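You operate a simulated robot arm through the tools that you are given. There is no shell and no other tool.

Carry out the task below with a simulated robot arm. There is one attempt and no reset: what you move stays moved.

## Task
Put things in order on the top of the low table. At the end: the cream price peg from the top of the low table stands where the gold brass weight (marked "HALF kg") stood; the gold brass weight from the top of the low table stands on top of the white pad; the beige coin roll (marked "TWO") from the top of the low table stands where the cream price peg stood; the beige packet from the top of the low table stands on top of the closed beige carton; the brown large clay cup stands where the beige packet stood; whatever was shut is shut again. Leave all else as you found it, and nothing knocked over.

Only the result counts: the job must be done as asked and must still hold three seconds after the hand-in. Knocking over, shifting, dropping, spilling or breaking anything else fails it.

## Robot
A 6-joint arm with a two-finger parallel gripper, fixed in place. Base frame: the origin is at the foot of the arm, x ahead of it, y to its left, z up; the work surface is at about z = 0. Lengths are in mm, angles in rad, forces in N, time in s.
With the tool pointing down near the work surface it reaches from about 120 to 500 mm from the base axis. Its first joint turns from -1.257 to 1.257 rad. Payload 0.65 kg.
The tool frame sits at the grasp point between the pads (the TCP): z along the fingers, y along the line on which they close. The tips reach 25 mm beyond it. The gripper opens to 76 mm. The fingers are 18 mm wide and 10 mm thick; the gripper's body (36 by 78 mm) begins 45 mm behind the TCP.
Orientation is that of the tool frame in the base frame, as a unit quaternion [w, x, y, z]. With the fingers straight down and closing along the base's y, the tool's x points along the base's -x, its y along +y and its z along -z.

## Interface
- The arm moves only by the tool nudge_tool. Its argument "motion" is one flat list of numbers, 7 for each row, row after row: the shift along the tool's x, y, z in m, then the turn, a rotation vector about the tool's x, y, z in rad, then the closure, from 0 (fully open) to 1 (shut). In form: [dx, dy, dz, rx, ry, rz, fingers, dx, dy, dz, rx, ry, rz, fingers, ...]. A call has 1 to 20 rows; each row is the pose to reach, as a shift and turn from the pose commanded when the call began, along the tool's axes at that moment. Rows are played at 5 a second. More than 50 mm and 0.15 rad between two rows, or a gripper value outside its range, and nothing of the call is played. A pose out of reach is approached as far as the arm can. The call stops where the force on the tool passes 40 N (or 10 N more than at its start, if that is more) or the arm is blocked; 0.2 s more then pass. The fingers move at their own pace (about 108 mm/s each) and stop on an object; they squeeze with about 41 N. The grip force told is the motor's: it shows also when the fingers shut on nothing. Time passes only in rows, and 0.2 s behind the last, so rows that repeat a pose let the fingers close. It gives the time, the measured TCP pose, the force on the tool (base axes), the opening and the grip force at its end, in the units of the frame above (readings bear some noise), with the torque about the TCP (base axes, N m) and any sound that the robot's microphone picked up, and new pictures: "pictures" is both (left out), scene, wrist or none.
- Cameras (640 x 400 px; columns grow to the right, rows downward): "scene" is fixed at [65.9, 287.6, 397.2]; the picture's right is [-0.63, -0.78, 0.00], its down [-0.50, 0.40, -0.77] and it looks along [0.60, -0.48, -0.64] (base axes); focal length 214 px, centre (320, 200). "wrist" rides on the gripper at [58, 11, -81] in the tool frame; the picture's right is [-0.18, 0.98, 0.00], its down [-0.75, -0.14, -0.64] and it looks along [-0.63, -0.12, 0.77] (tool axes); focal length 243 px, centre (320, 200). There is no depth. A picture from a camera that has moved, and an enlarged one, comes with that camera's place and axes in the base frame and with its lens.
- inspect(camera, box): a new picture of the part [left, top, right, bottom] of that camera's present view, enlarged. It takes no simulated time.
- job_done(): hands the job in; it is judged then, once.

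Places have to be worked out from the pictures, the camera data and where the tool is seen. Open the gripper and draw the arm clear of the work before you hand the job in, unless the task says otherwise.

The tools are called by a JSON object that holds its "name" and its "arguments". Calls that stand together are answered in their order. nudge_tool: Moves the arm, as the interface text tells. Its arguments: {"type":"object","properties":{"motion":{"type":"array","items":{"type":"number"}},"pictures":{"type":"string","enum":["both","scene","wrist","none"]}},"required":["motion"]} The other tools are called the same way: inspect (camera, box) takes an enlarged picture of a part of a camera's view; job_done () hands the job in.

At the start:

```text
time_s: 0.0
tool_pos: [318.2, -35.0, 338.4]
ee_rot: [0.0, -0.001, 1.0, 0.0]
force: [0.5, 0.0, -0.2]
torque: [0.0, -0.02, -0.05]
finger_gap: 76.3
gripper_force: 0.0
```

scene: 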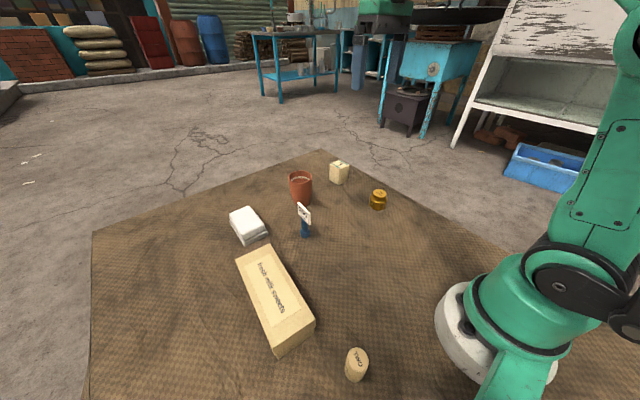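
wrist: 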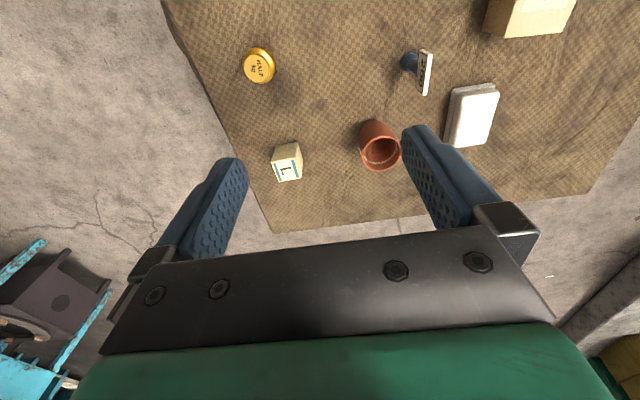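

I will begin by enlarging both views to identify each object before moving anything.

{"name": "inspect", "arguments": {"camera": "scene", "box": [220, 140, 420, 265]}}

{"name": "inspect", "arguments": {"camera": "scene", "box": [220, 230, 420, 400]}}

{"name": "inspect", "arguments": {"camera": "wrist", "box": [220, 0, 540, 200]}}

```text
3.20 times, centred on (320, 202) of scene
camera zoom: at [65.9, 287.6, 397.2], right [-0.63, -0.78, 0.0], down [-0.5, 0.4, -0.77], along [0.6, -0.48, -0.64], focal length 686 px, centre (320, 192)
```

zoom: 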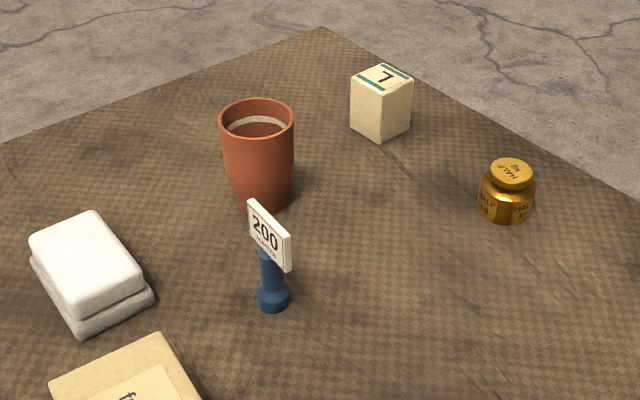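

```text
2.35 times, centred on (320, 315) of scene
camera zoom: at [65.9, 287.6, 397.2], right [-0.63, -0.78, 0.0], down [-0.5, 0.4, -0.77], along [0.6, -0.48, -0.64], focal length 505 px, centre (320, -71)
```

zoom: 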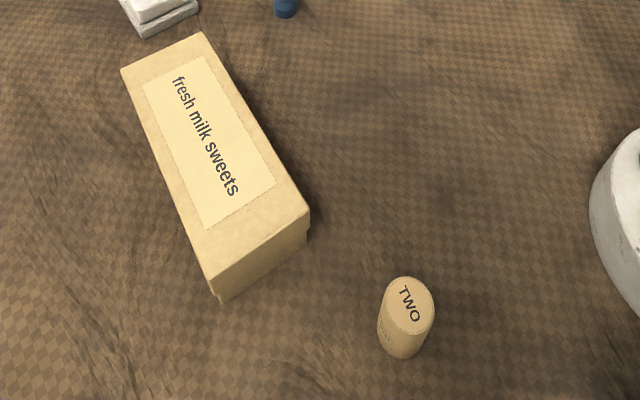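

```text
2.00 times, centred on (380, 100) of wrist
camera zoom: at [259.0, -22.7, 419.7], right [0.18, 0.98, 0.0], down [0.75, -0.14, 0.64], along [0.63, -0.12, -0.77], focal length 485 px, centre (200, 400)
```

zoom: 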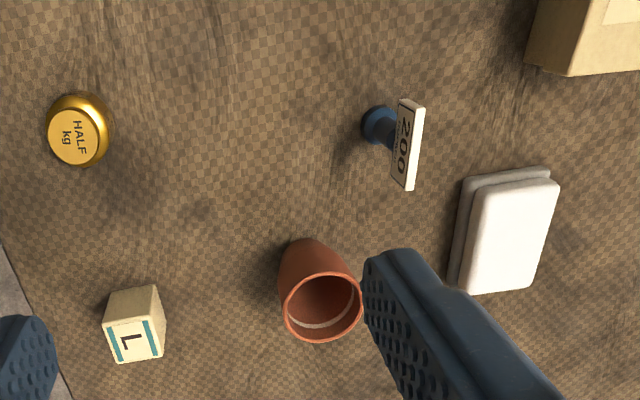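

The views show the weight near (318, -124), packet near (481, -122), cup near (470, 35), peg near (361, 97), pad near (458, 199), the carton near (250, 240) and the coin roll near (95, 199). I move the open gripper above the brass weight to measure it from close up.

{"name": "nudge_tool", "arguments": {"motion": [0, -0.018, 0.038, 0, 0, 0, 0, 0, -0.036, 0.076, 0, 0, 0, 0, 0, -0.054, 0.114, 0, 0, 0, 0, 0, -0.072, 0.152, 0, 0, 0, 0, 0, -0.089, 0.188, 0, 0, 0, 0, 0, -0.089, 0.188, 0, 0, 0, 0], "pictures": "both"}}

```text
time_s: 1.4
tool_pos: [318.2, -124.3, 150.4]
ee_rot: [0.0, -0.001, 1.0, 0.0]
force: [0.0, 0.0, 0.2]
torque: [0.01, 0.0, 0.0]
finger_gap: 75.9
gripper_force: 0.2
camera wrist: at [259.1, -112.3, 230.7], right [0.18, 0.98, 0.0], down [0.75, -0.14, 0.64], along [0.63, -0.12, -0.77], focal length 243 px, centre (320, 200)
```

scene: 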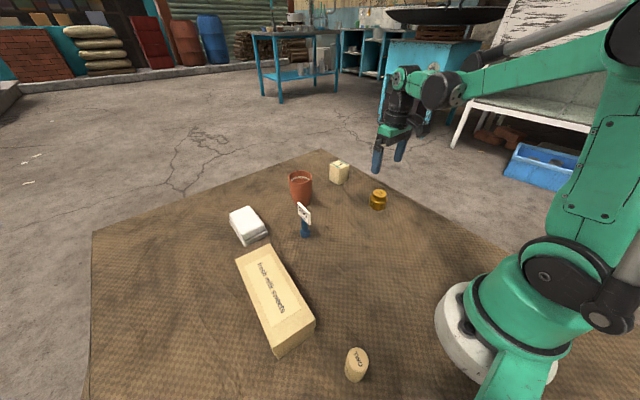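
wrist: 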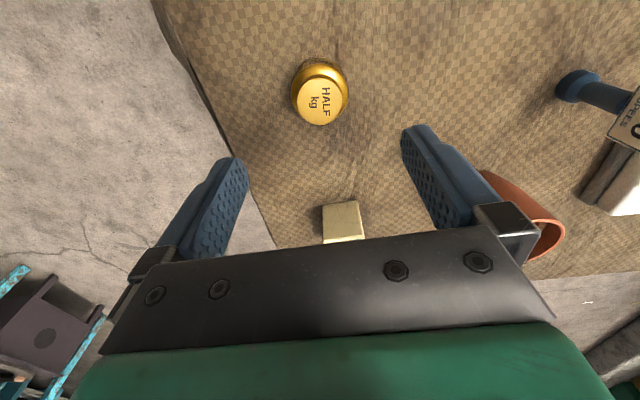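

The weight appears right below the tool. I enlarge the view to fix its centre and size.

{"name": "inspect", "arguments": {"camera": "wrist", "box": [240, 40, 400, 140]}}

{"name": "inspect", "arguments": {"camera": "scene", "box": [340, 130, 440, 230]}}

```text
4.00 times, centred on (320, 90) of wrist
camera zoom: at [259.1, -112.3, 230.7], right [0.18, 0.98, 0.0], down [0.75, -0.14, 0.64], along [0.63, -0.12, -0.77], focal length 970 px, centre (320, 640)
```

zoom: 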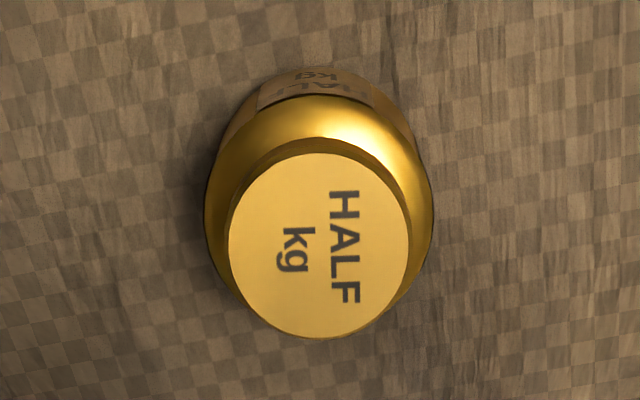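

```text
4.00 times, centred on (390, 180) of scene
camera zoom: at [65.9, 287.6, 397.2], right [-0.63, -0.78, 0.0], down [-0.5, 0.4, -0.77], along [0.6, -0.48, -0.64], focal length 858 px, centre (40, 280)
```

zoom: 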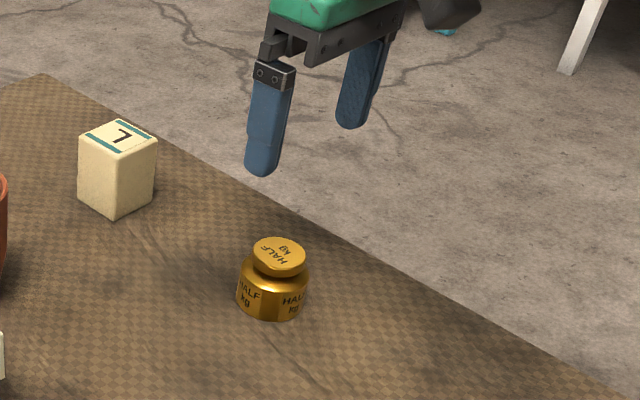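

Weight centre is about (319, -124), top at z ≈ 40, body about 47 mm across. Before gripping anything, I scout the pad and its surroundings from above with the empty gripper.

{"name": "nudge_tool", "arguments": {"motion": [0, 0, -0.049, 0, 0, 0, 0, -0.015, 0.038, -0.05, 0, 0, 0, 0, -0.03, 0.076, -0.05, 0, 0, 0, 0, -0.045, 0.114, -0.05, 0, 0, 0, 0, -0.06, 0.152, -0.05, 0, 0, 0, 0, -0.075, 0.19, -0.05, 0, 0, 0, 0, -0.09, 0.228, -0.05, 0, 0, 0, 0, -0.105, 0.266, -0.05, 0, 0, 0, 0, -0.12, 0.304, -0.05, 0, 0, 0, 0, -0.12, 0.304, -0.05, 0, 0, 0, 0], "pictures": "both"}}

```text
time_s: 3.6
tool_pos: [430.7, 176.9, 196.7]
ee_rot: [0.0, 0.0, 1.0, 0.0]
force: [-0.4, -0.7, -0.7]
torque: [-0.01, 0.0, 0.02]
finger_gap: 76.1
gripper_force: 0.1
out of reach, approached as far as the arm can: row 9, 10
camera wrist: at [371.5, 188.6, 278.0], right [0.18, 0.98, 0.0], down [0.75, -0.14, 0.64], along [0.63, -0.12, -0.77], focal length 243 px, centre (320, 200)
```

scene: 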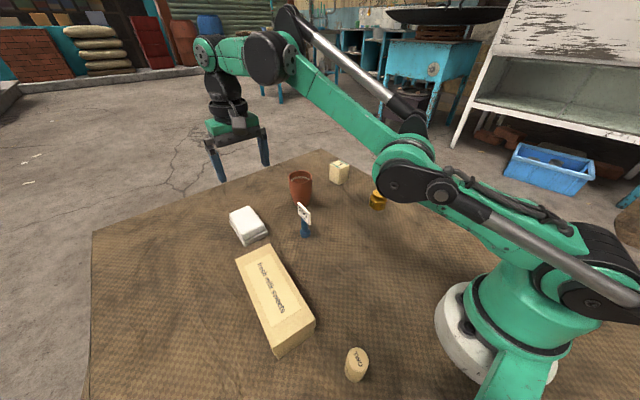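
wrist: 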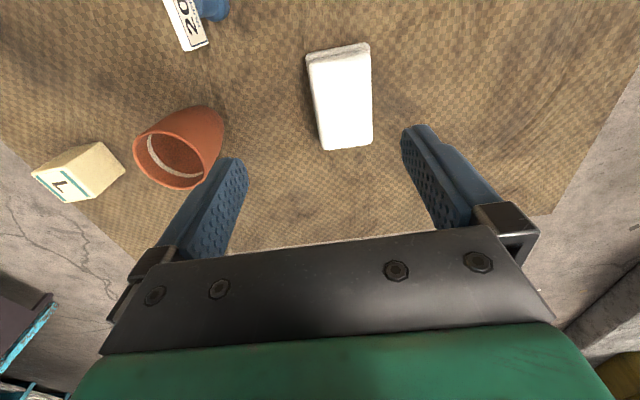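

Tool-down reach shrinks with height (about 466 mm radius at z ≈ 197), so far objects must be handled low. I enlarge the wrist view for the pad, cup and packet.

{"name": "inspect", "arguments": {"camera": "wrist", "box": [260, 20, 420, 160]}}

{"name": "inspect", "arguments": {"camera": "wrist", "box": [20, 80, 260, 230]}}

{"name": "inspect", "arguments": {"camera": "scene", "box": [215, 190, 335, 265]}}

```text
2.86 times, centred on (340, 90) of wrist
camera zoom: at [371.5, 188.6, 278.0], right [0.18, 0.98, 0.0], down [0.75, -0.14, 0.64], along [0.63, -0.12, -0.77], focal length 693 px, centre (263, 514)
```

zoom: 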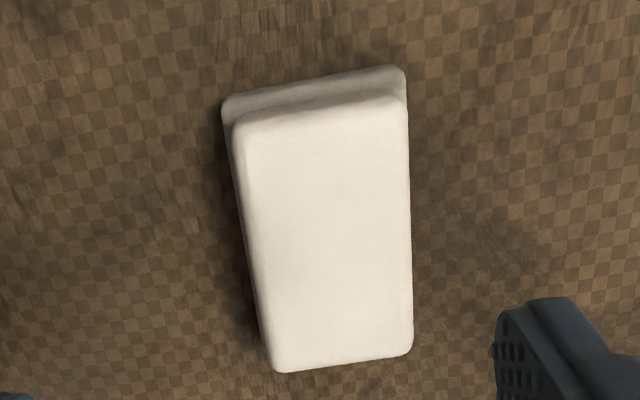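

```text
2.67 times, centred on (140, 155) of wrist
camera zoom: at [371.5, 188.6, 278.0], right [0.18, 0.98, 0.0], down [0.75, -0.14, 0.64], along [0.63, -0.12, -0.77], focal length 647 px, centre (800, 320)
```

zoom: 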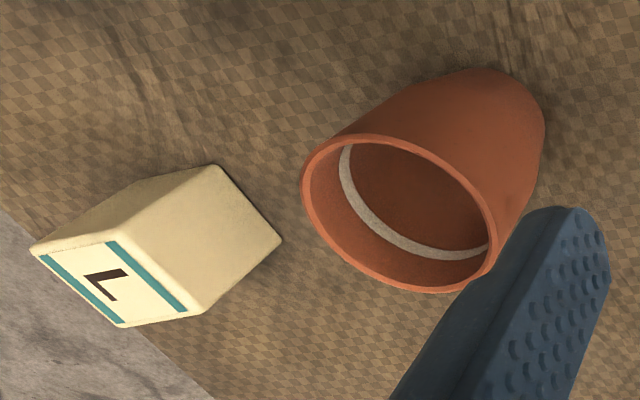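

```text
5.33 times, centred on (275, 228) of scene
camera zoom: at [65.9, 287.6, 397.2], right [-0.63, -0.78, 0.0], down [-0.5, 0.4, -0.77], along [0.6, -0.48, -0.64], focal length 1144 px, centre (560, 53)
```

zoom: 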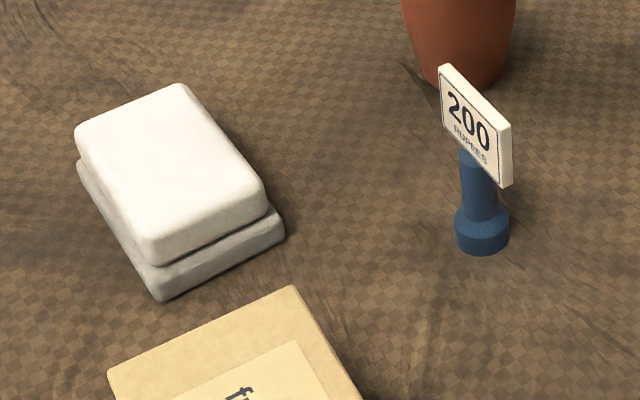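

The pad's top is roughly at z ≈ 35, centred near (453, 198), about 60 x 85 mm. Next I scout the peg from above with the gripper's closing axis along y, which matches the plate's thin direction.

{"name": "nudge_tool", "arguments": {"motion": [0.024, -0.027, 0, 0, 0, 0, 0, 0.048, -0.054, 0, 0, 0, 0, 0, 0.072, -0.081, 0, 0, 0, 0, 0, 0.072, -0.081, 0, 0, 0, 0, 0], "pictures": "wrist"}}

```text
time_s: 4.6
tool_pos: [378.4, 107.0, 236.5]
ee_rot: [0.0, -0.001, 1.0, 0.0]
force: [-0.3, -1.0, 0.4]
torque: [0.0, 0.0, -0.02]
finger_gap: 76.3
gripper_force: 0.0
out of reach, approached as far as the arm can: row 1, 2, 3, 4
camera wrist: at [318.9, 119.0, 317.3], right [0.18, 0.98, 0.0], down [0.75, -0.14, 0.64], along [0.63, -0.12, -0.77], focal length 243 px, centre (320, 200)
```

wrist: 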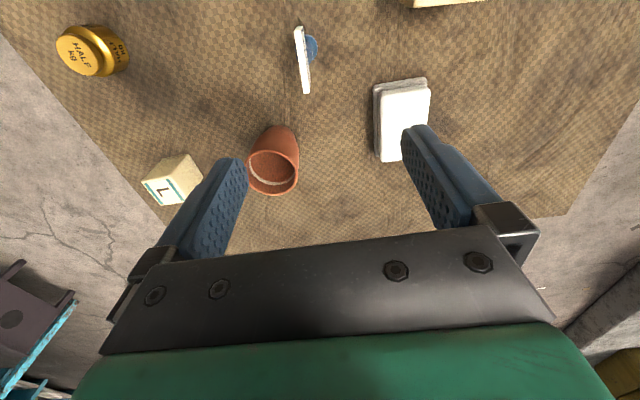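

The arm ended at (378, 107, 236), away from the target, and reported rows out of reach, so its commanded pose may differ from the measured one. I play a zero shift to see where it settles.

{"name": "nudge_tool", "arguments": {"motion": [0, 0, 0, 0, 0, 0, 0, 0, 0, 0, 0, 0, 0, 0], "pictures": "none"}}

```text
time_s: 5.2
tool_pos: [378.1, 106.7, 236.3]
ee_rot: [0.0, 0.0, 1.0, 0.0]
force: [-0.4, 0.7, -0.2]
torque: [0.02, 0.01, -0.04]
finger_gap: 76.0
gripper_force: 0.1
```

It holds at (378, 107, 236) now without complaint. I move down and over toward the peg, to about (361, 97, 170), which is clear above the plate.

{"name": "nudge_tool", "arguments": {"motion": [0.009, -0.005, 0.033, 0, 0, 0, 0, 0.017, -0.01, 0.066, 0, 0, 0, 0, 0.017, -0.01, 0.066, 0, 0, 0, 0], "pictures": "wrist"}}

{"name": "inspect", "arguments": {"camera": "wrist", "box": [240, 20, 400, 140]}}

```text
time_s: 6.0
tool_pos: [378.3, 107.8, 236.2]
ee_rot: [0.0, -0.001, 1.0, 0.0]
force: [1.1, -0.1, 0.6]
torque: [0.01, -0.02, -0.01]
finger_gap: 75.9
gripper_force: 0.1
out of reach, approached as far as the arm can: row 1, 2, 3
camera wrist: at [319.1, 119.3, 317.2], right [0.18, 0.98, 0.0], down [0.75, -0.14, 0.64], along [0.63, -0.12, -0.77], focal length 243 px, centre (320, 200)
```

wrist: 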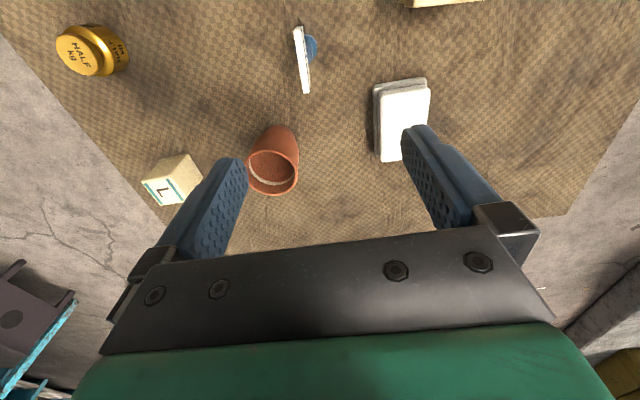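

```text
3.33 times, centred on (320, 80) of wrist
camera zoom: at [319.1, 119.3, 317.2], right [0.18, 0.98, 0.0], down [0.75, -0.14, 0.64], along [0.63, -0.12, -0.77], focal length 809 px, centre (320, 600)
```

zoom: 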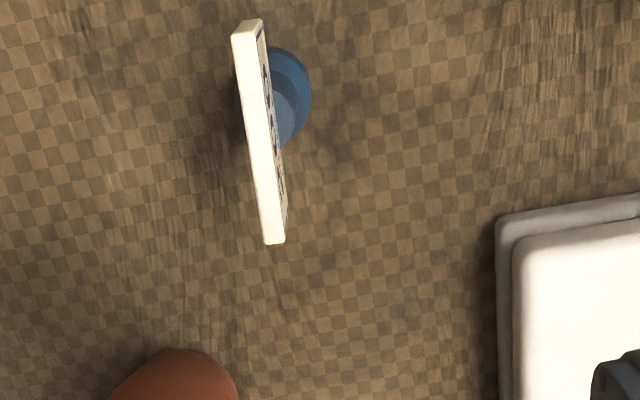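

The arm seems stuck near (378, 107, 236), perhaps because the elbow was stretched straight. I look at the scene view to see the arm's shape before trying to move it.

{"name": "inspect", "arguments": {"camera": "scene", "box": [0, 0, 640, 400]}}

```text
1.00 times, centred on (320, 200) of scene (not enlarged: the box is as wide or as high as the picture)
camera zoom: at [65.9, 287.6, 397.2], right [-0.63, -0.78, 0.0], down [-0.5, 0.4, -0.77], along [0.6, -0.48, -0.64], focal length 214 px, centre (320, 200)
```

zoom: 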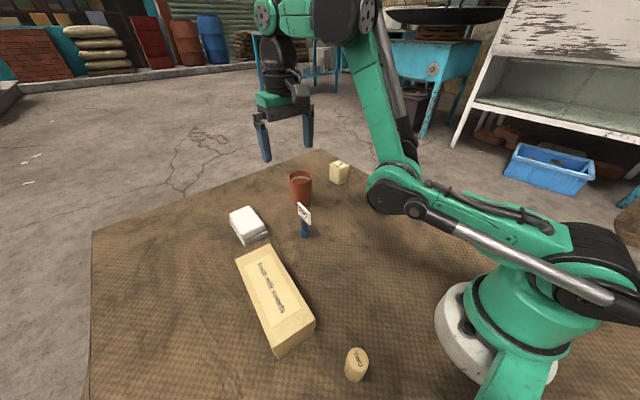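

The elbow has folded downward after the over-stretched move, and that shape is blocking the arm. I stretch out again the same way, high above everything, so that the elbow can straighten and fold back upward.

{"name": "nudge_tool", "arguments": {"motion": [-0.025, 0.008, 0, 0, 0, 0, 0, -0.05, 0.016, 0, 0, 0, 0, 0, -0.075, 0.024, 0, 0, 0, 0, 0, -0.095, 0.03, 0, 0, 0, 0, 0, -0.095, 0.03, 0, 0, 0, 0, 0], "pictures": "scene"}}

```text
time_s: 7.2
tool_pos: [440.4, 123.8, 216.9]
ee_rot: [0.0, -0.001, 1.0, 0.0]
force: [-0.5, -0.3, 0.8]
torque: [0.03, 0.0, -0.02]
finger_gap: 76.1
gripper_force: 0.0
out of reach, approached as far as the arm can: row 3, 4, 5
```

scene: 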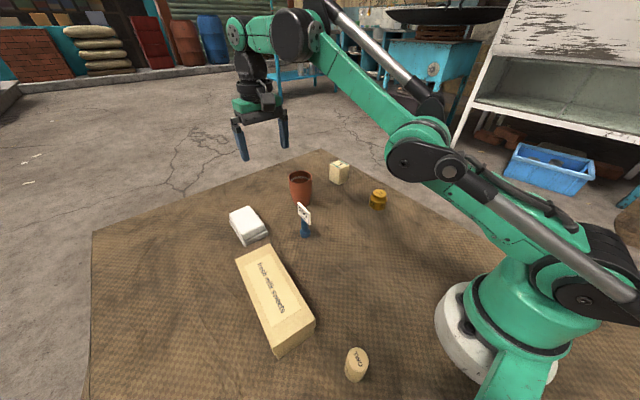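

The arm is straight now at (440, 124, 217). I pull back a little and check which way the elbow folds.

{"name": "nudge_tool", "arguments": {"motion": [0.012, -0.004, 0, 0, 0, 0, 0, 0.024, -0.007, 0, 0, 0, 0, 0, 0.024, -0.007, 0, 0, 0, 0, 0], "pictures": "scene"}}

```text
time_s: 8.0
tool_pos: [415.6, 117.8, 218.2]
ee_rot: [0.0, -0.001, 1.0, 0.0]
force: [0.4, 0.3, 0.9]
torque: [0.02, 0.01, 0.0]
finger_gap: 75.9
gripper_force: 0.0
```

scene: 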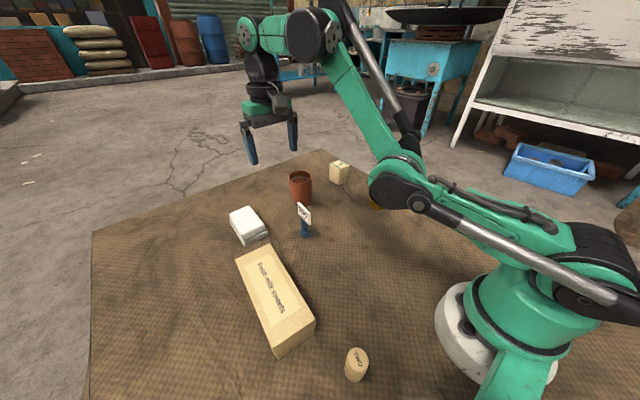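

The elbow still folds downward. From straight, moving the tool downward should bend it upward, so I first rise to about z = 300, stretch straight there, and then step down along the edge of reach.

{"name": "nudge_tool", "arguments": {"motion": [0.0173, -0.0049, -0.041, 0, 0, 0, 0, 0.0356, -0.0101, -0.082, 0, 0, 0, 0, 0.0164, -0.0046, -0.082, 0, 0, 0, 0, 0.005, -0.0014, -0.082, 0, 0, 0, 0, 0.005, -0.0014, -0.082, 0, 0, 0, 0], "pictures": "scene"}}

```text
time_s: 9.2
tool_pos: [396.5, 113.2, 286.8]
ee_rot: [0.0, -0.001, 1.0, 0.001]
force: [0.8, -0.3, -0.6]
torque: [-0.01, 0.0, 0.01]
finger_gap: 76.0
gripper_force: 0.2
out of reach, approached as far as the arm can: row 3, 4, 5
```

scene: 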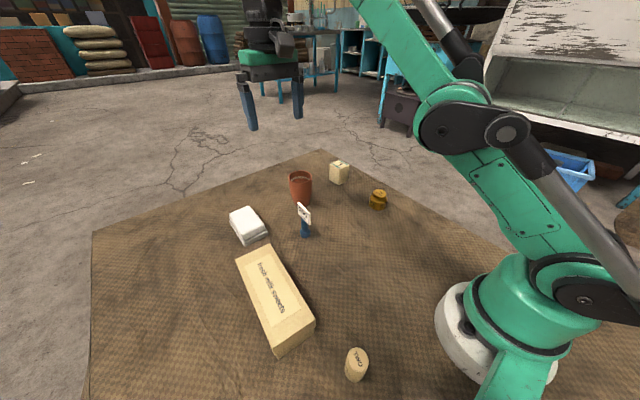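

The arm is nearly straight at (397, 113, 287). I now take one large step down along the reach boundary and check the elbow.

{"name": "nudge_tool", "arguments": {"motion": [-0.017, 0.005, 0.045, 0, 0, 0, 0, -0.017, 0.005, 0.045, 0, 0, 0, 0], "pictures": "scene"}}

```text
time_s: 9.8
tool_pos: [413.5, 117.6, 242.6]
ee_rot: [0.001, -0.001, 1.0, 0.0]
force: [-0.5, -0.5, -0.3]
torque: [-0.01, -0.03, 0.02]
finger_gap: 76.0
gripper_force: 0.1
```

scene: 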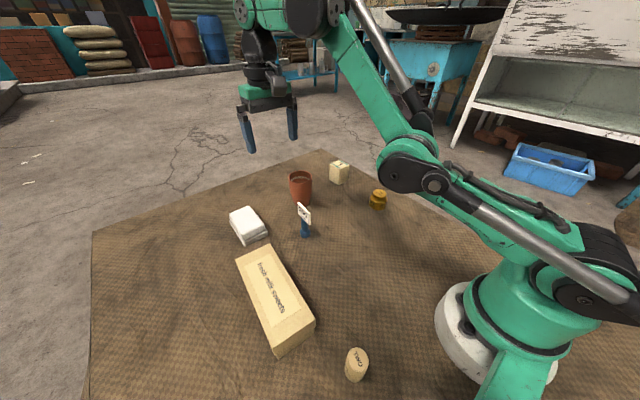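

The elbow is still folded down. I stretch well past the reach limit so the arm is fully straight, sweep downward along the limit, and then come inward at z ≈ 120, which stays above all the objects.

{"name": "nudge_tool", "arguments": {"motion": [-0.0385, 0.0109, -0.0194, 0, 0, 0, 0, -0.0673, 0.0192, -0.0374, 0, 0, 0, 0, -0.0673, 0.0192, -0.0374, 0, 0, 0, 0, -0.0866, 0.0246, 0.0026, 0, 0, 0, 0, -0.101, 0.0287, 0.0476, 0, 0, 0, 0, -0.1058, 0.0301, 0.0946, 0, 0, 0, 0, -0.0625, 0.0178, 0.1076, 0, 0, 0, 0, -0.0289, 0.0082, 0.1226, 0, 0, 0, 0, -0.0289, 0.0082, 0.1226, 0, 0, 0, 0], "pictures": "scene"}}

```text
time_s: 11.8
tool_pos: [466.7, 131.9, 134.2]
ee_rot: [-0.001, 0.0, 1.0, 0.0]
force: [0.5, -0.3, 0.0]
torque: [0.0, -0.01, 0.03]
finger_gap: 76.1
gripper_force: 0.0
out of reach, approached as far as the arm can: row 1, 2, 3, 4, 5, 6, 7, 8, 9
```

scene: 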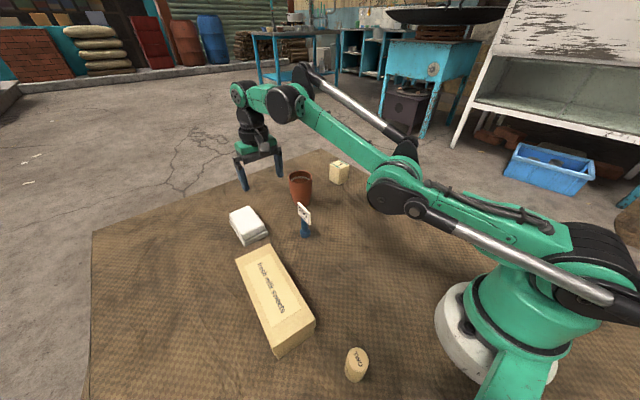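

The reading (radius 485 at z = 134) says the arm is now exactly straight. A downward step with a slight inward pull should fold the elbow upward; the fingers stay clear of the cup and above the pad here.

{"name": "nudge_tool", "arguments": {"motion": [0.003, -0.001, 0.042, 0, 0, 0, 0, 0.008, -0.0022, 0.042, 0, 0, 0, 0], "pictures": "scene"}}

```text
time_s: 12.4
tool_pos: [458.0, 130.3, 91.7]
ee_rot: [0.0, -0.001, 1.0, 0.0]
force: [-0.3, 0.4, 0.4]
torque: [-0.01, -0.03, 0.01]
finger_gap: 76.0
gripper_force: 0.1
out of reach, approached as far as the arm can: row 1
```

scene: 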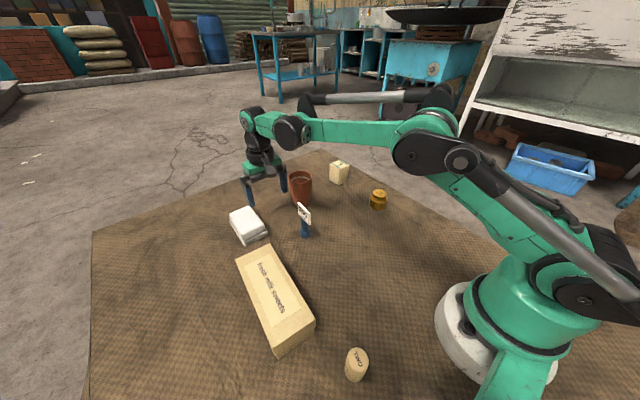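

The elbow is up again, and from now on I keep every target well inside the reach limit. I rise and move back to hover over the peg at about z = 160.

{"name": "nudge_tool", "arguments": {"motion": [0.02, -0.005, -0.04, 0, 0, 0, 0, 0.045, -0.012, -0.068, 0, 0, 0, 0, 0.072, -0.022, -0.068, 0, 0, 0, 0, 0.097, -0.033, -0.068, 0, 0, 0, 0, 0.097, -0.033, -0.068, 0, 0, 0, 0], "pictures": "both"}}

{"name": "inspect", "arguments": {"camera": "wrist", "box": [240, 40, 400, 140]}}

```text
time_s: 13.6
tool_pos: [361.3, 95.8, 159.4]
ee_rot: [-0.001, 0.0, 1.0, 0.0]
force: [0.9, -0.1, 0.2]
torque: [-0.01, -0.02, -0.01]
finger_gap: 75.8
gripper_force: 0.2
camera wrist: at [301.8, 107.5, 239.1], right [0.18, 0.98, 0.0], down [0.75, -0.14, 0.64], along [0.63, -0.12, -0.77], focal length 243 px, centre (320, 200)
```

scene: 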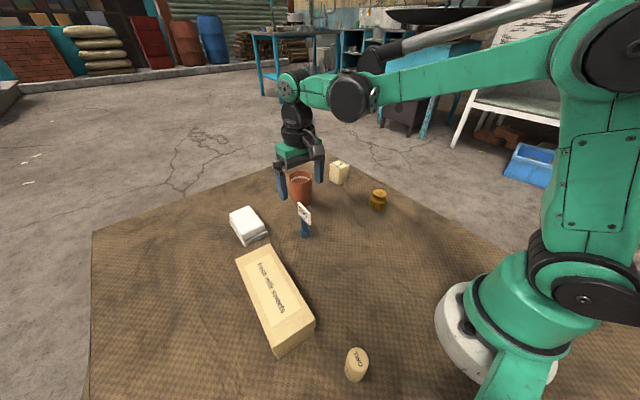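
wrist: 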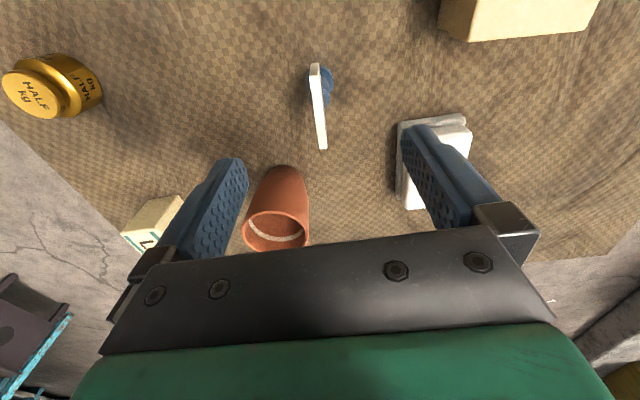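

```text
4.00 times, centred on (320, 90) of wrist
camera zoom: at [301.8, 107.5, 239.1], right [0.18, 0.98, 0.0], down [0.75, -0.14, 0.64], along [0.63, -0.12, -0.77], focal length 970 px, centre (320, 640)
```

zoom: 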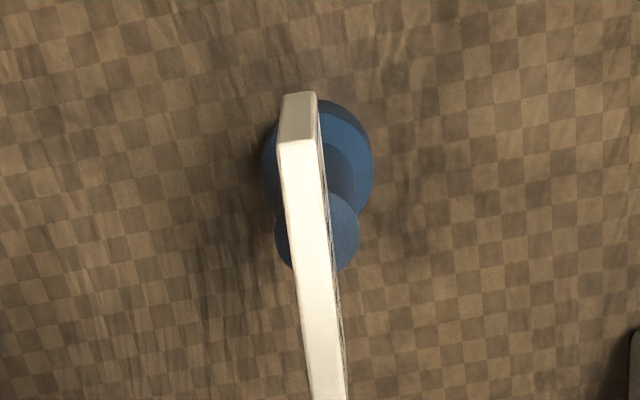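

Peg column sits at about (355.6, 96.5) with a 15 mm column, 24 mm base and plate top near z ≈ 86. Next I hover near the cup, keeping well inside reach.

{"name": "nudge_tool", "arguments": {"motion": [-0.026, -0.021, 0, 0, 0, 0, 0, -0.052, -0.042, 0, 0, 0, 0, 0, -0.078, -0.063, 0, 0, 0, 0, 0, -0.078, -0.063, 0, 0, 0, 0, 0], "pictures": "wrist"}}

{"name": "inspect", "arguments": {"camera": "wrist", "box": [240, 40, 400, 140]}}

```text
time_s: 14.6
tool_pos: [440.0, 33.5, 158.8]
ee_rot: [0.001, -0.001, 1.0, 0.0]
force: [-0.8, 0.4, 0.3]
torque: [0.0, 0.0, 0.01]
finger_gap: 75.8
gripper_force: 0.1
camera wrist: at [380.3, 44.9, 239.8], right [0.18, 0.98, 0.0], down [0.75, -0.14, 0.64], along [0.63, -0.12, -0.77], focal length 243 px, centre (320, 200)
```

wrist: 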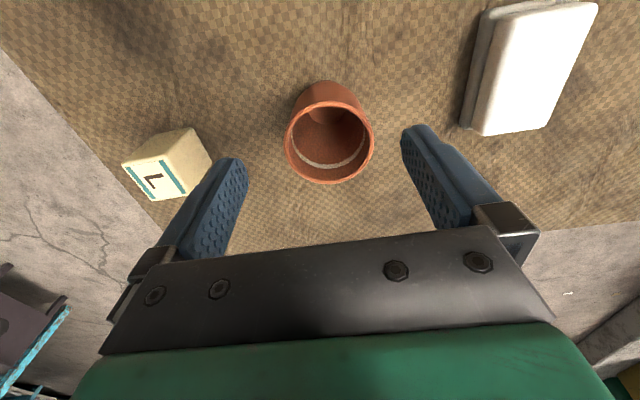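

```text
4.00 times, centred on (320, 90) of wrist
camera zoom: at [380.3, 44.9, 239.8], right [0.18, 0.98, 0.0], down [0.75, -0.14, 0.64], along [0.63, -0.12, -0.77], focal length 970 px, centre (320, 640)
```

zoom: 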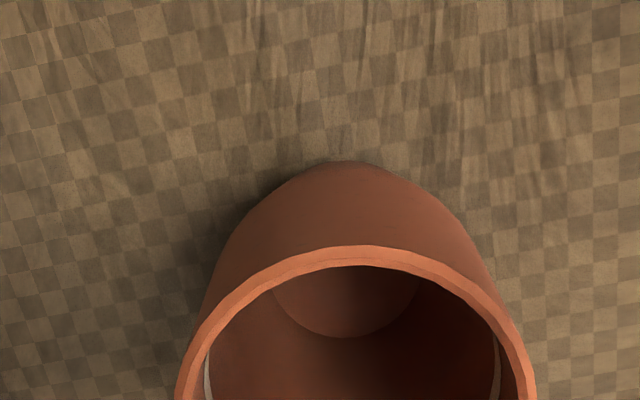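

The cup's bottom is visible inside, so it is empty. I enlarge the whole cup and the packet to fix their places and orientation.

{"name": "inspect", "arguments": {"camera": "wrist", "box": [250, 70, 410, 195]}}

{"name": "inspect", "arguments": {"camera": "wrist", "box": [100, 110, 260, 210]}}

```text
3.20 times, centred on (330, 132) of wrist
camera zoom: at [380.3, 44.9, 239.8], right [0.18, 0.98, 0.0], down [0.75, -0.14, 0.64], along [0.63, -0.12, -0.77], focal length 776 px, centre (288, 416)
```

zoom: 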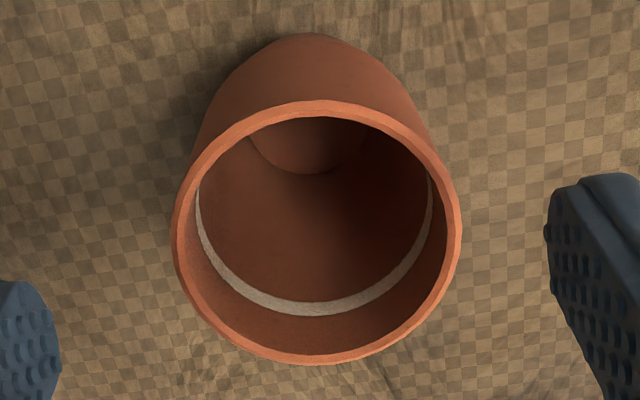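

```text
4.00 times, centred on (180, 160) of wrist
camera zoom: at [380.3, 44.9, 239.8], right [0.18, 0.98, 0.0], down [0.75, -0.14, 0.64], along [0.63, -0.12, -0.77], focal length 970 px, centre (880, 360)
```

zoom: 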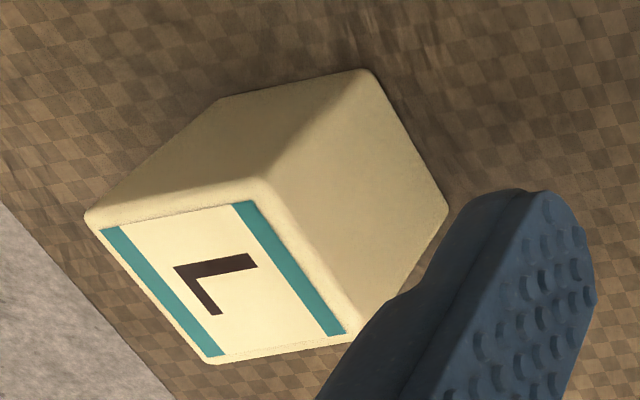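

Packet is about 41 x 40 mm, aligned with the base axes, centred near (477.7, -121.7) with its top at z ≈ 61; the cup is near (460, 37). Now I go to view the carton and then the coin roll.

{"name": "nudge_tool", "arguments": {"motion": [0.033, 0.024, -0.01, 0, 0, 0, 0, 0.066, 0.048, -0.02, 0, 0, 0, 0, 0.099, 0.072, -0.03, 0, 0, 0, 0, 0.132, 0.096, -0.04, 0, 0, 0, 0, 0.165, 0.12, -0.05, 0, 0, 0, 0, 0.198, 0.144, -0.06, 0, 0, 0, 0, 0.23, 0.167, -0.07, 0, 0, 0, 0, 0.23, 0.167, -0.07, 0, 0, 0, 0], "pictures": "both"}}

```text
time_s: 16.4
tool_pos: [209.7, 201.2, 230.5]
ee_rot: [0.001, 0.001, 1.0, 0.001]
force: [1.1, 0.2, 0.3]
torque: [0.0, 0.0, 0.01]
finger_gap: 76.3
gripper_force: 0.1
camera wrist: at [150.0, 213.0, 310.5], right [0.18, 0.98, 0.0], down [0.75, -0.14, 0.64], along [0.63, -0.12, -0.77], focal length 243 px, centre (320, 200)
```

scene: 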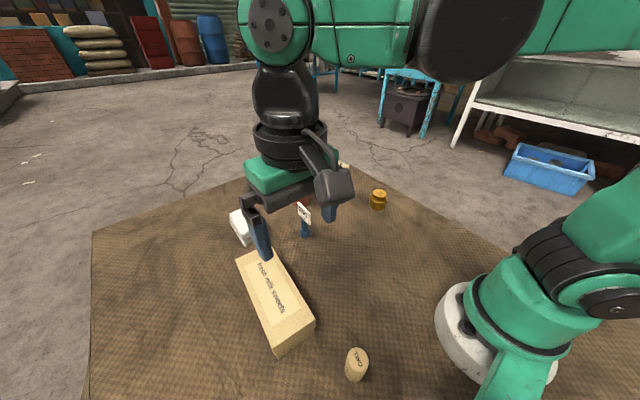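
wrist: 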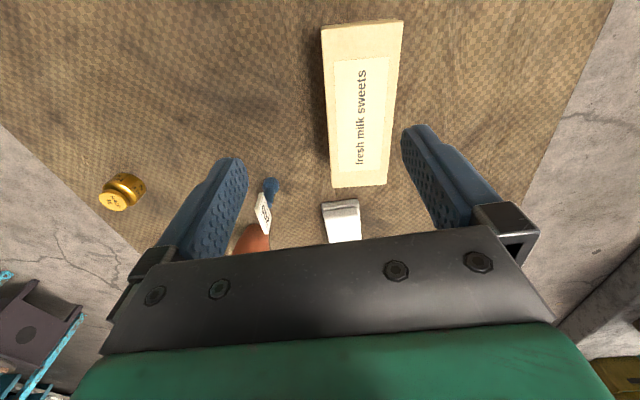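

The carton's top looks about 70 x 175 mm, centred near (261, 237). I enlarge both views to get its height and check the lid.

{"name": "inspect", "arguments": {"camera": "scene", "box": [220, 230, 380, 390]}}

{"name": "inspect", "arguments": {"camera": "wrist", "box": [250, 0, 450, 200]}}

```text
2.50 times, centred on (300, 310) of scene
camera zoom: at [65.9, 287.6, 397.2], right [-0.63, -0.78, 0.0], down [-0.5, 0.4, -0.77], along [0.6, -0.48, -0.64], focal length 536 px, centre (370, -75)
```

zoom: 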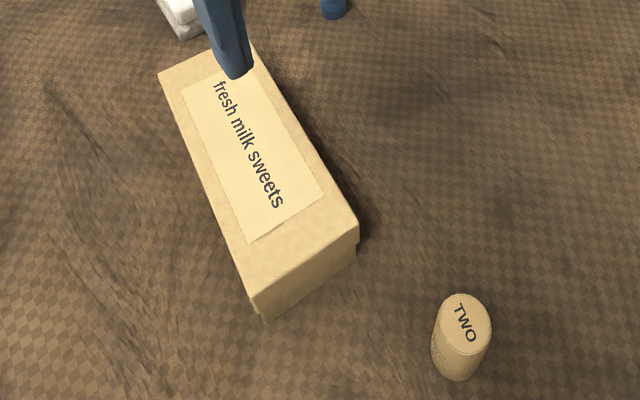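

```text
2.00 times, centred on (350, 100) of wrist
camera zoom: at [150.0, 213.0, 310.5], right [0.18, 0.98, 0.0], down [0.75, -0.14, 0.64], along [0.63, -0.12, -0.77], focal length 485 px, centre (260, 400)
```

zoom: 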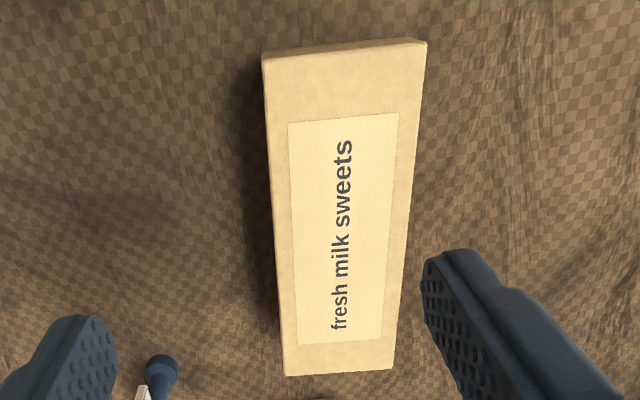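

The carton top is at about z = 65, centred near (257, 236), and its lid is closed. Next I look at the coin roll from closer to the base.

{"name": "nudge_tool", "arguments": {"motion": [0.03, -0.004, 0.01, 0, 0, 0, 0, 0.06, -0.008, 0.02, 0, 0, 0, 0, 0.085, -0.011, 0.03, 0, 0, 0, 0, 0.085, -0.011, 0.03, 0, 0, 0, 0], "pictures": "both"}}

```text
time_s: 17.4
tool_pos: [124.8, 190.7, 199.4]
ee_rot: [0.0, -0.001, 1.0, 0.0]
force: [-0.2, -0.2, -0.3]
torque: [-0.01, 0.0, 0.01]
finger_gap: 76.1
gripper_force: 0.0
camera wrist: at [66.1, 203.3, 280.0], right [0.18, 0.98, 0.0], down [0.75, -0.14, 0.64], along [0.63, -0.12, -0.77], focal length 243 px, centre (320, 200)
```

scene: 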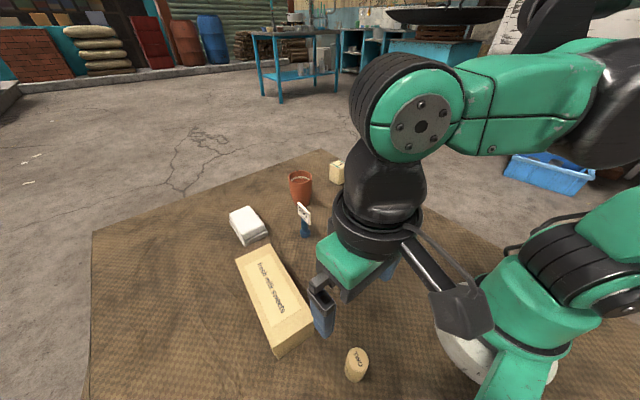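
wrist: 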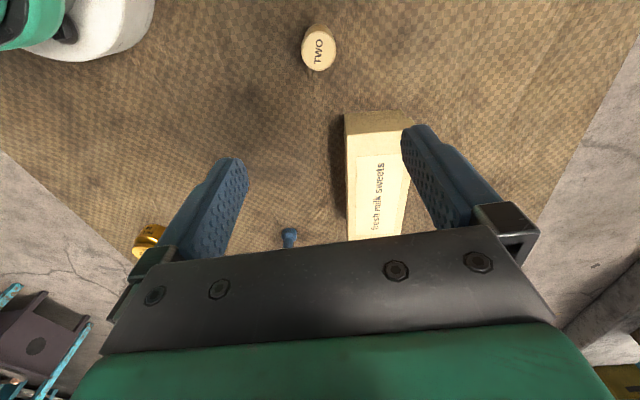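

{"name": "inspect", "arguments": {"camera": "wrist", "box": [280, 10, 360, 90]}}

{"name": "inspect", "arguments": {"camera": "scene", "box": [310, 320, 410, 400]}}

```text
5.00 times, centred on (320, 50) of wrist
camera zoom: at [66.1, 203.3, 280.0], right [0.18, 0.98, 0.0], down [0.75, -0.14, 0.64], along [0.63, -0.12, -0.77], focal length 1213 px, centre (320, 950)
```

zoom: 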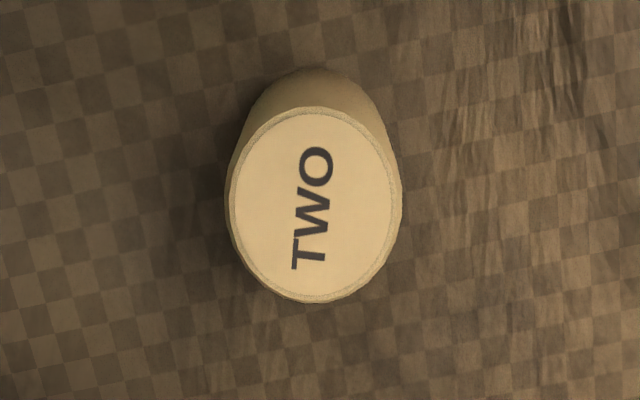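

```text
5.00 times, centred on (360, 360) of scene
camera zoom: at [65.9, 287.6, 397.2], right [-0.63, -0.78, 0.0], down [-0.5, 0.4, -0.77], along [0.6, -0.48, -0.64], focal length 1072 px, centre (120, -600)
```

zoom: 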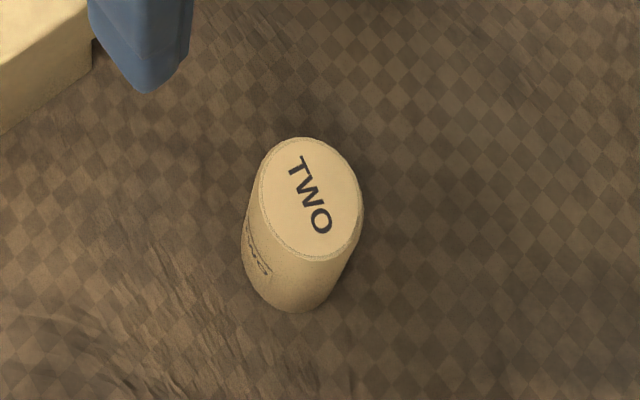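

The roll is at about (98.7, 196.2), 29 mm wide and 50 mm tall. I now start the work: go back above the brass weight at (319, -124), keeping the travel at z ≈ 200 to stay clear.

{"name": "nudge_tool", "arguments": {"motion": [-0.022, -0.035, 0, 0, 0, 0, 0, -0.044, -0.07, 0, 0, 0, 0, 0, -0.066, -0.105, 0, 0, 0, 0, 0, -0.088, -0.14, 0, 0, 0, 0, 0, -0.11, -0.175, 0, 0, 0, 0, 0, -0.132, -0.21, 0.01, 0, 0, 0, 0, -0.154, -0.245, 0.025, 0, 0, 0, 0, -0.176, -0.28, 0.05, 0, 0, 0, 0, -0.1944, -0.3145, 0.075, 0, 0, 0, 0, -0.1944, -0.3145, 0.099, 0, 0, 0, 0, -0.1944, -0.3145, 0.099, 0, 0, 0, 0], "pictures": "wrist"}}

{"name": "inspect", "arguments": {"camera": "wrist", "box": [220, 40, 420, 165]}}

```text
time_s: 19.8
tool_pos: [320.4, -124.5, 101.1]
ee_rot: [0.0, -0.001, 1.0, 0.001]
force: [-1.6, 0.5, -0.5]
torque: [0.01, 0.0, -0.01]
finger_gap: 76.0
gripper_force: 0.1
camera wrist: at [261.2, -113.3, 182.3], right [0.18, 0.98, 0.0], down [0.75, -0.14, 0.64], along [0.63, -0.12, -0.77], focal length 243 px, centre (320, 200)
```

wrist: 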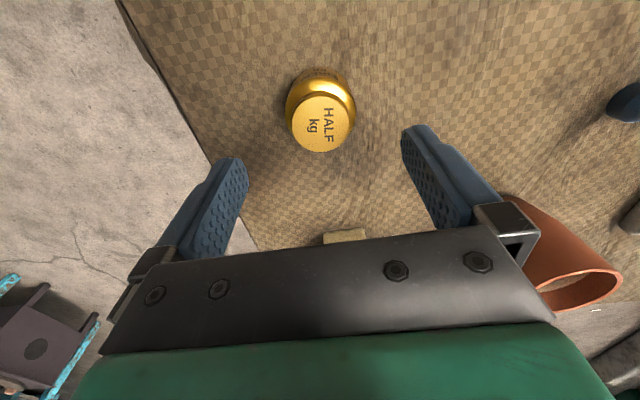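

```text
3.20 times, centred on (320, 102) of wrist
camera zoom: at [261.2, -113.3, 182.3], right [0.18, 0.98, 0.0], down [0.75, -0.14, 0.64], along [0.63, -0.12, -0.77], focal length 776 px, centre (320, 512)
```

zoom: 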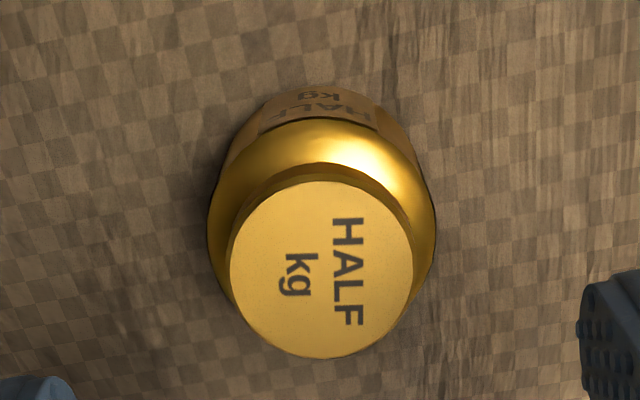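

The weight reads at (318.8, -123.7), just beside the tool axis. I descend to z = 30, let it settle, then close on the body.

{"name": "nudge_tool", "arguments": {"motion": [0.0012, 0.0006, 0.025, 0, 0, 0, 0, 0.0012, 0.0006, 0.05, 0, 0, 0, 0, 0.0012, 0.0006, 0.071, 0, 0, 0, 0, 0.0012, 0.0006, 0.071, 0, 0, 0, 0], "pictures": "both"}}

```text
time_s: 20.8
tool_pos: [319.7, -123.9, 28.7]
ee_rot: [0.0, -0.001, 1.0, 0.0]
force: [0.6, 0.2, 0.2]
torque: [-0.02, -0.03, -0.01]
finger_gap: 76.0
gripper_force: 0.0
camera wrist: at [260.8, -111.5, 109.6], right [0.18, 0.98, 0.0], down [0.75, -0.14, 0.64], along [0.63, -0.12, -0.77], focal length 243 px, centre (320, 200)
```

scene: 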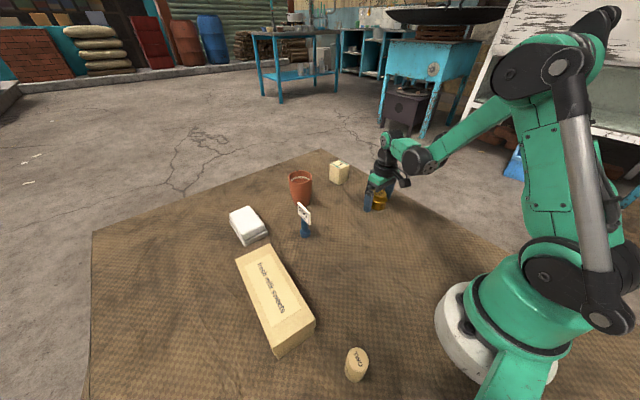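
wrist: 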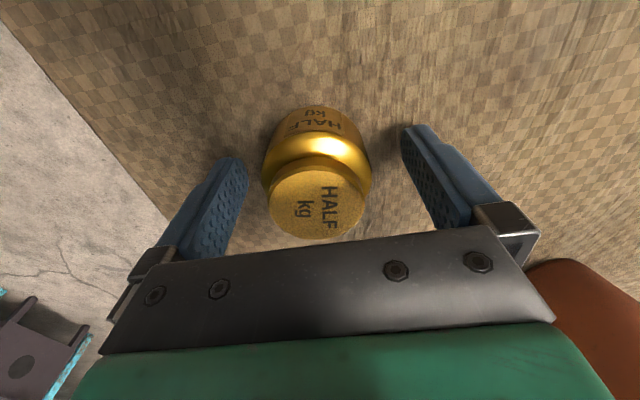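

The weight sits centred between the open fingers. I close the gripper now, holding the pose.

{"name": "nudge_tool", "arguments": {"motion": [0, 0, 0, 0, 0, 0, 0.4, 0, 0, 0, 0, 0, 0, 1, 0, 0, 0, 0, 0, 0, 1, 0, 0, 0, 0, 0, 0, 1], "pictures": "none"}}

```text
time_s: 21.8
tool_pos: [320.1, -123.3, 28.0]
ee_rot: [0.0, -0.001, 1.0, 0.0]
force: [0.0, 0.0, -0.3]
torque: [0.0, -0.01, -0.02]
finger_gap: 45.6
gripper_force: 41.3
```

It grips at 45.6 mm with 41 N. I lift it by 60 mm and check the load.

{"name": "nudge_tool", "arguments": {"motion": [0, 0, -0.015, 0, 0, 0, 1, 0, 0, -0.035, 0, 0, 0, 1, 0, 0, -0.06, 0, 0, 0, 1, 0, 0, -0.06, 0, 0, 0, 1], "pictures": "both"}}

```text
time_s: 22.8
tool_pos: [318.3, -122.1, 90.2]
ee_rot: [0.0, -0.001, 1.0, 0.0]
force: [0.2, -0.7, -5.1]
torque: [0.03, 0.0, -0.03]
finger_gap: 45.6
gripper_force: 41.1
camera wrist: at [259.3, -110.4, 170.1], right [0.18, 0.98, 0.0], down [0.75, -0.14, 0.64], along [0.63, -0.12, -0.77], focal length 243 px, centre (320, 200)
```

scene: 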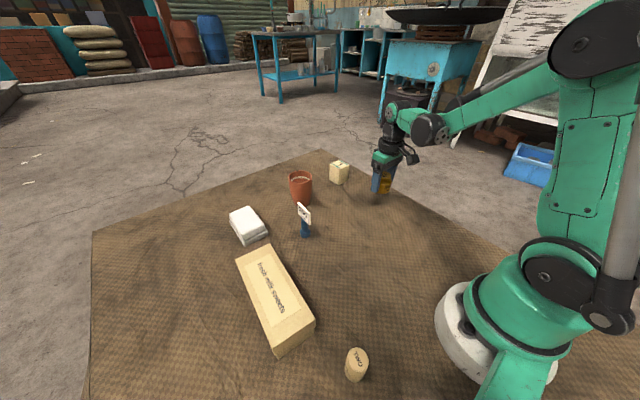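
wrist: 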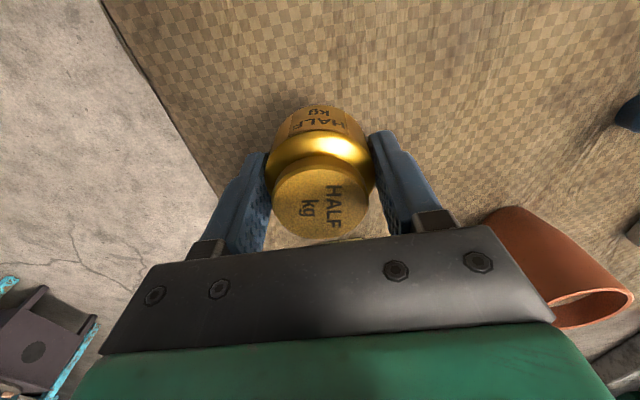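

The reading shows 5 N, so the weight is held. I carry it over at z ≈ 150, then descend toward the near-centre part of the pad at about (448, 197), staying inside the reach limit.

{"name": "nudge_tool", "arguments": {"motion": [0, 0, -0.045, 0, 0, 0, 1, -0.005, 0.045, -0.061, 0, 0, 0, 1, -0.012, 0.093, -0.061, 0, 0, 0, 1, -0.02, 0.141, -0.061, 0, 0, 0, 1, -0.028, 0.189, -0.061, 0, 0, 0, 1, -0.038, 0.236, -0.061, 0, 0, 0, 1, -0.058, 0.273, -0.061, 0, 0, 0, 1, -0.085, 0.298, -0.045, 0, 0, 0, 1, -0.108, 0.312, -0.025, 0, 0, 0, 1, -0.118, 0.316, -0.005, 0, 0, 0, 1, -0.118, 0.316, -0.005, 0, 0, 0, 1], "pictures": "both"}}

```text
time_s: 25.2
tool_pos: [437.2, 192.1, 95.5]
ee_rot: [0.0, 0.0, 1.0, 0.0]
force: [-0.3, 0.6, -4.9]
torque: [-0.04, -0.03, 0.01]
finger_gap: 45.7
gripper_force: 40.7
camera wrist: at [377.8, 204.5, 176.4], right [0.18, 0.98, 0.0], down [0.75, -0.14, 0.64], along [0.63, -0.12, -0.77], focal length 243 px, centre (320, 200)
```

scene: 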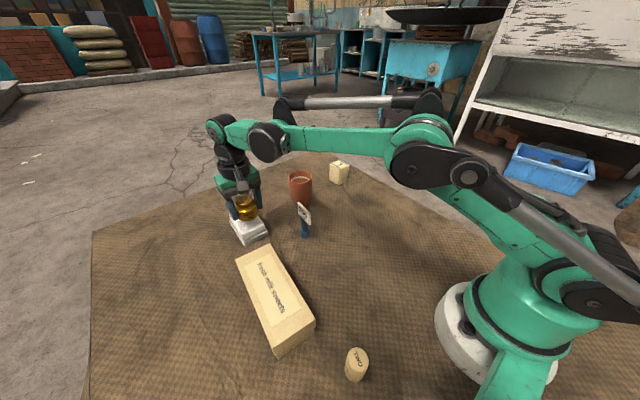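
wrist: 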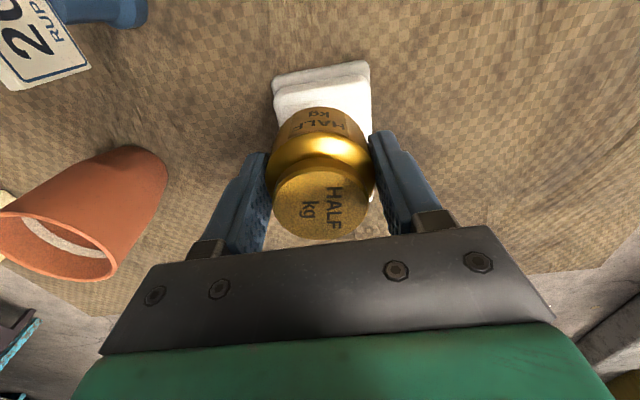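

The weight hangs over the pad. I enlarge the view to check its alignment across the pad before lowering.

{"name": "inspect", "arguments": {"camera": "wrist", "box": [240, 40, 420, 250]}}

{"name": "inspect", "arguments": {"camera": "scene", "box": [200, 150, 300, 260]}}

```text
1.90 times, centred on (330, 145) of wrist
camera zoom: at [377.8, 204.5, 176.4], right [0.18, 0.98, 0.0], down [0.75, -0.14, 0.64], along [0.63, -0.12, -0.77], focal length 462 px, centre (301, 305)
```

zoom: 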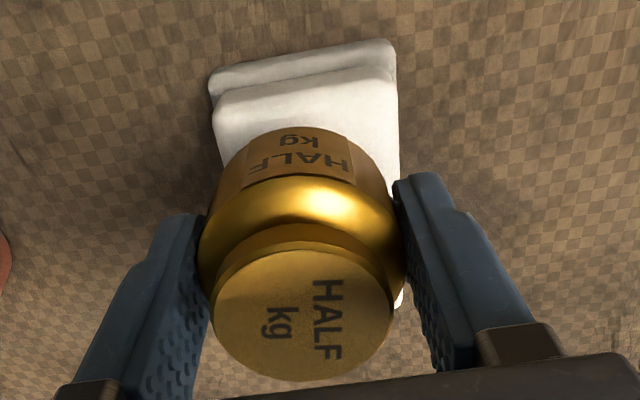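

```text
3.64 times, centred on (250, 205) of scene
camera zoom: at [66.0, 287.6, 397.1], right [-0.63, -0.78, 0.0], down [-0.5, 0.4, -0.77], along [0.6, -0.48, -0.64], focal length 780 px, centre (574, 182)
```

zoom: 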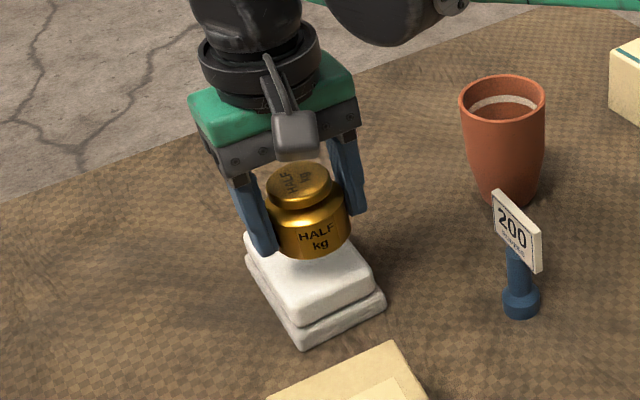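

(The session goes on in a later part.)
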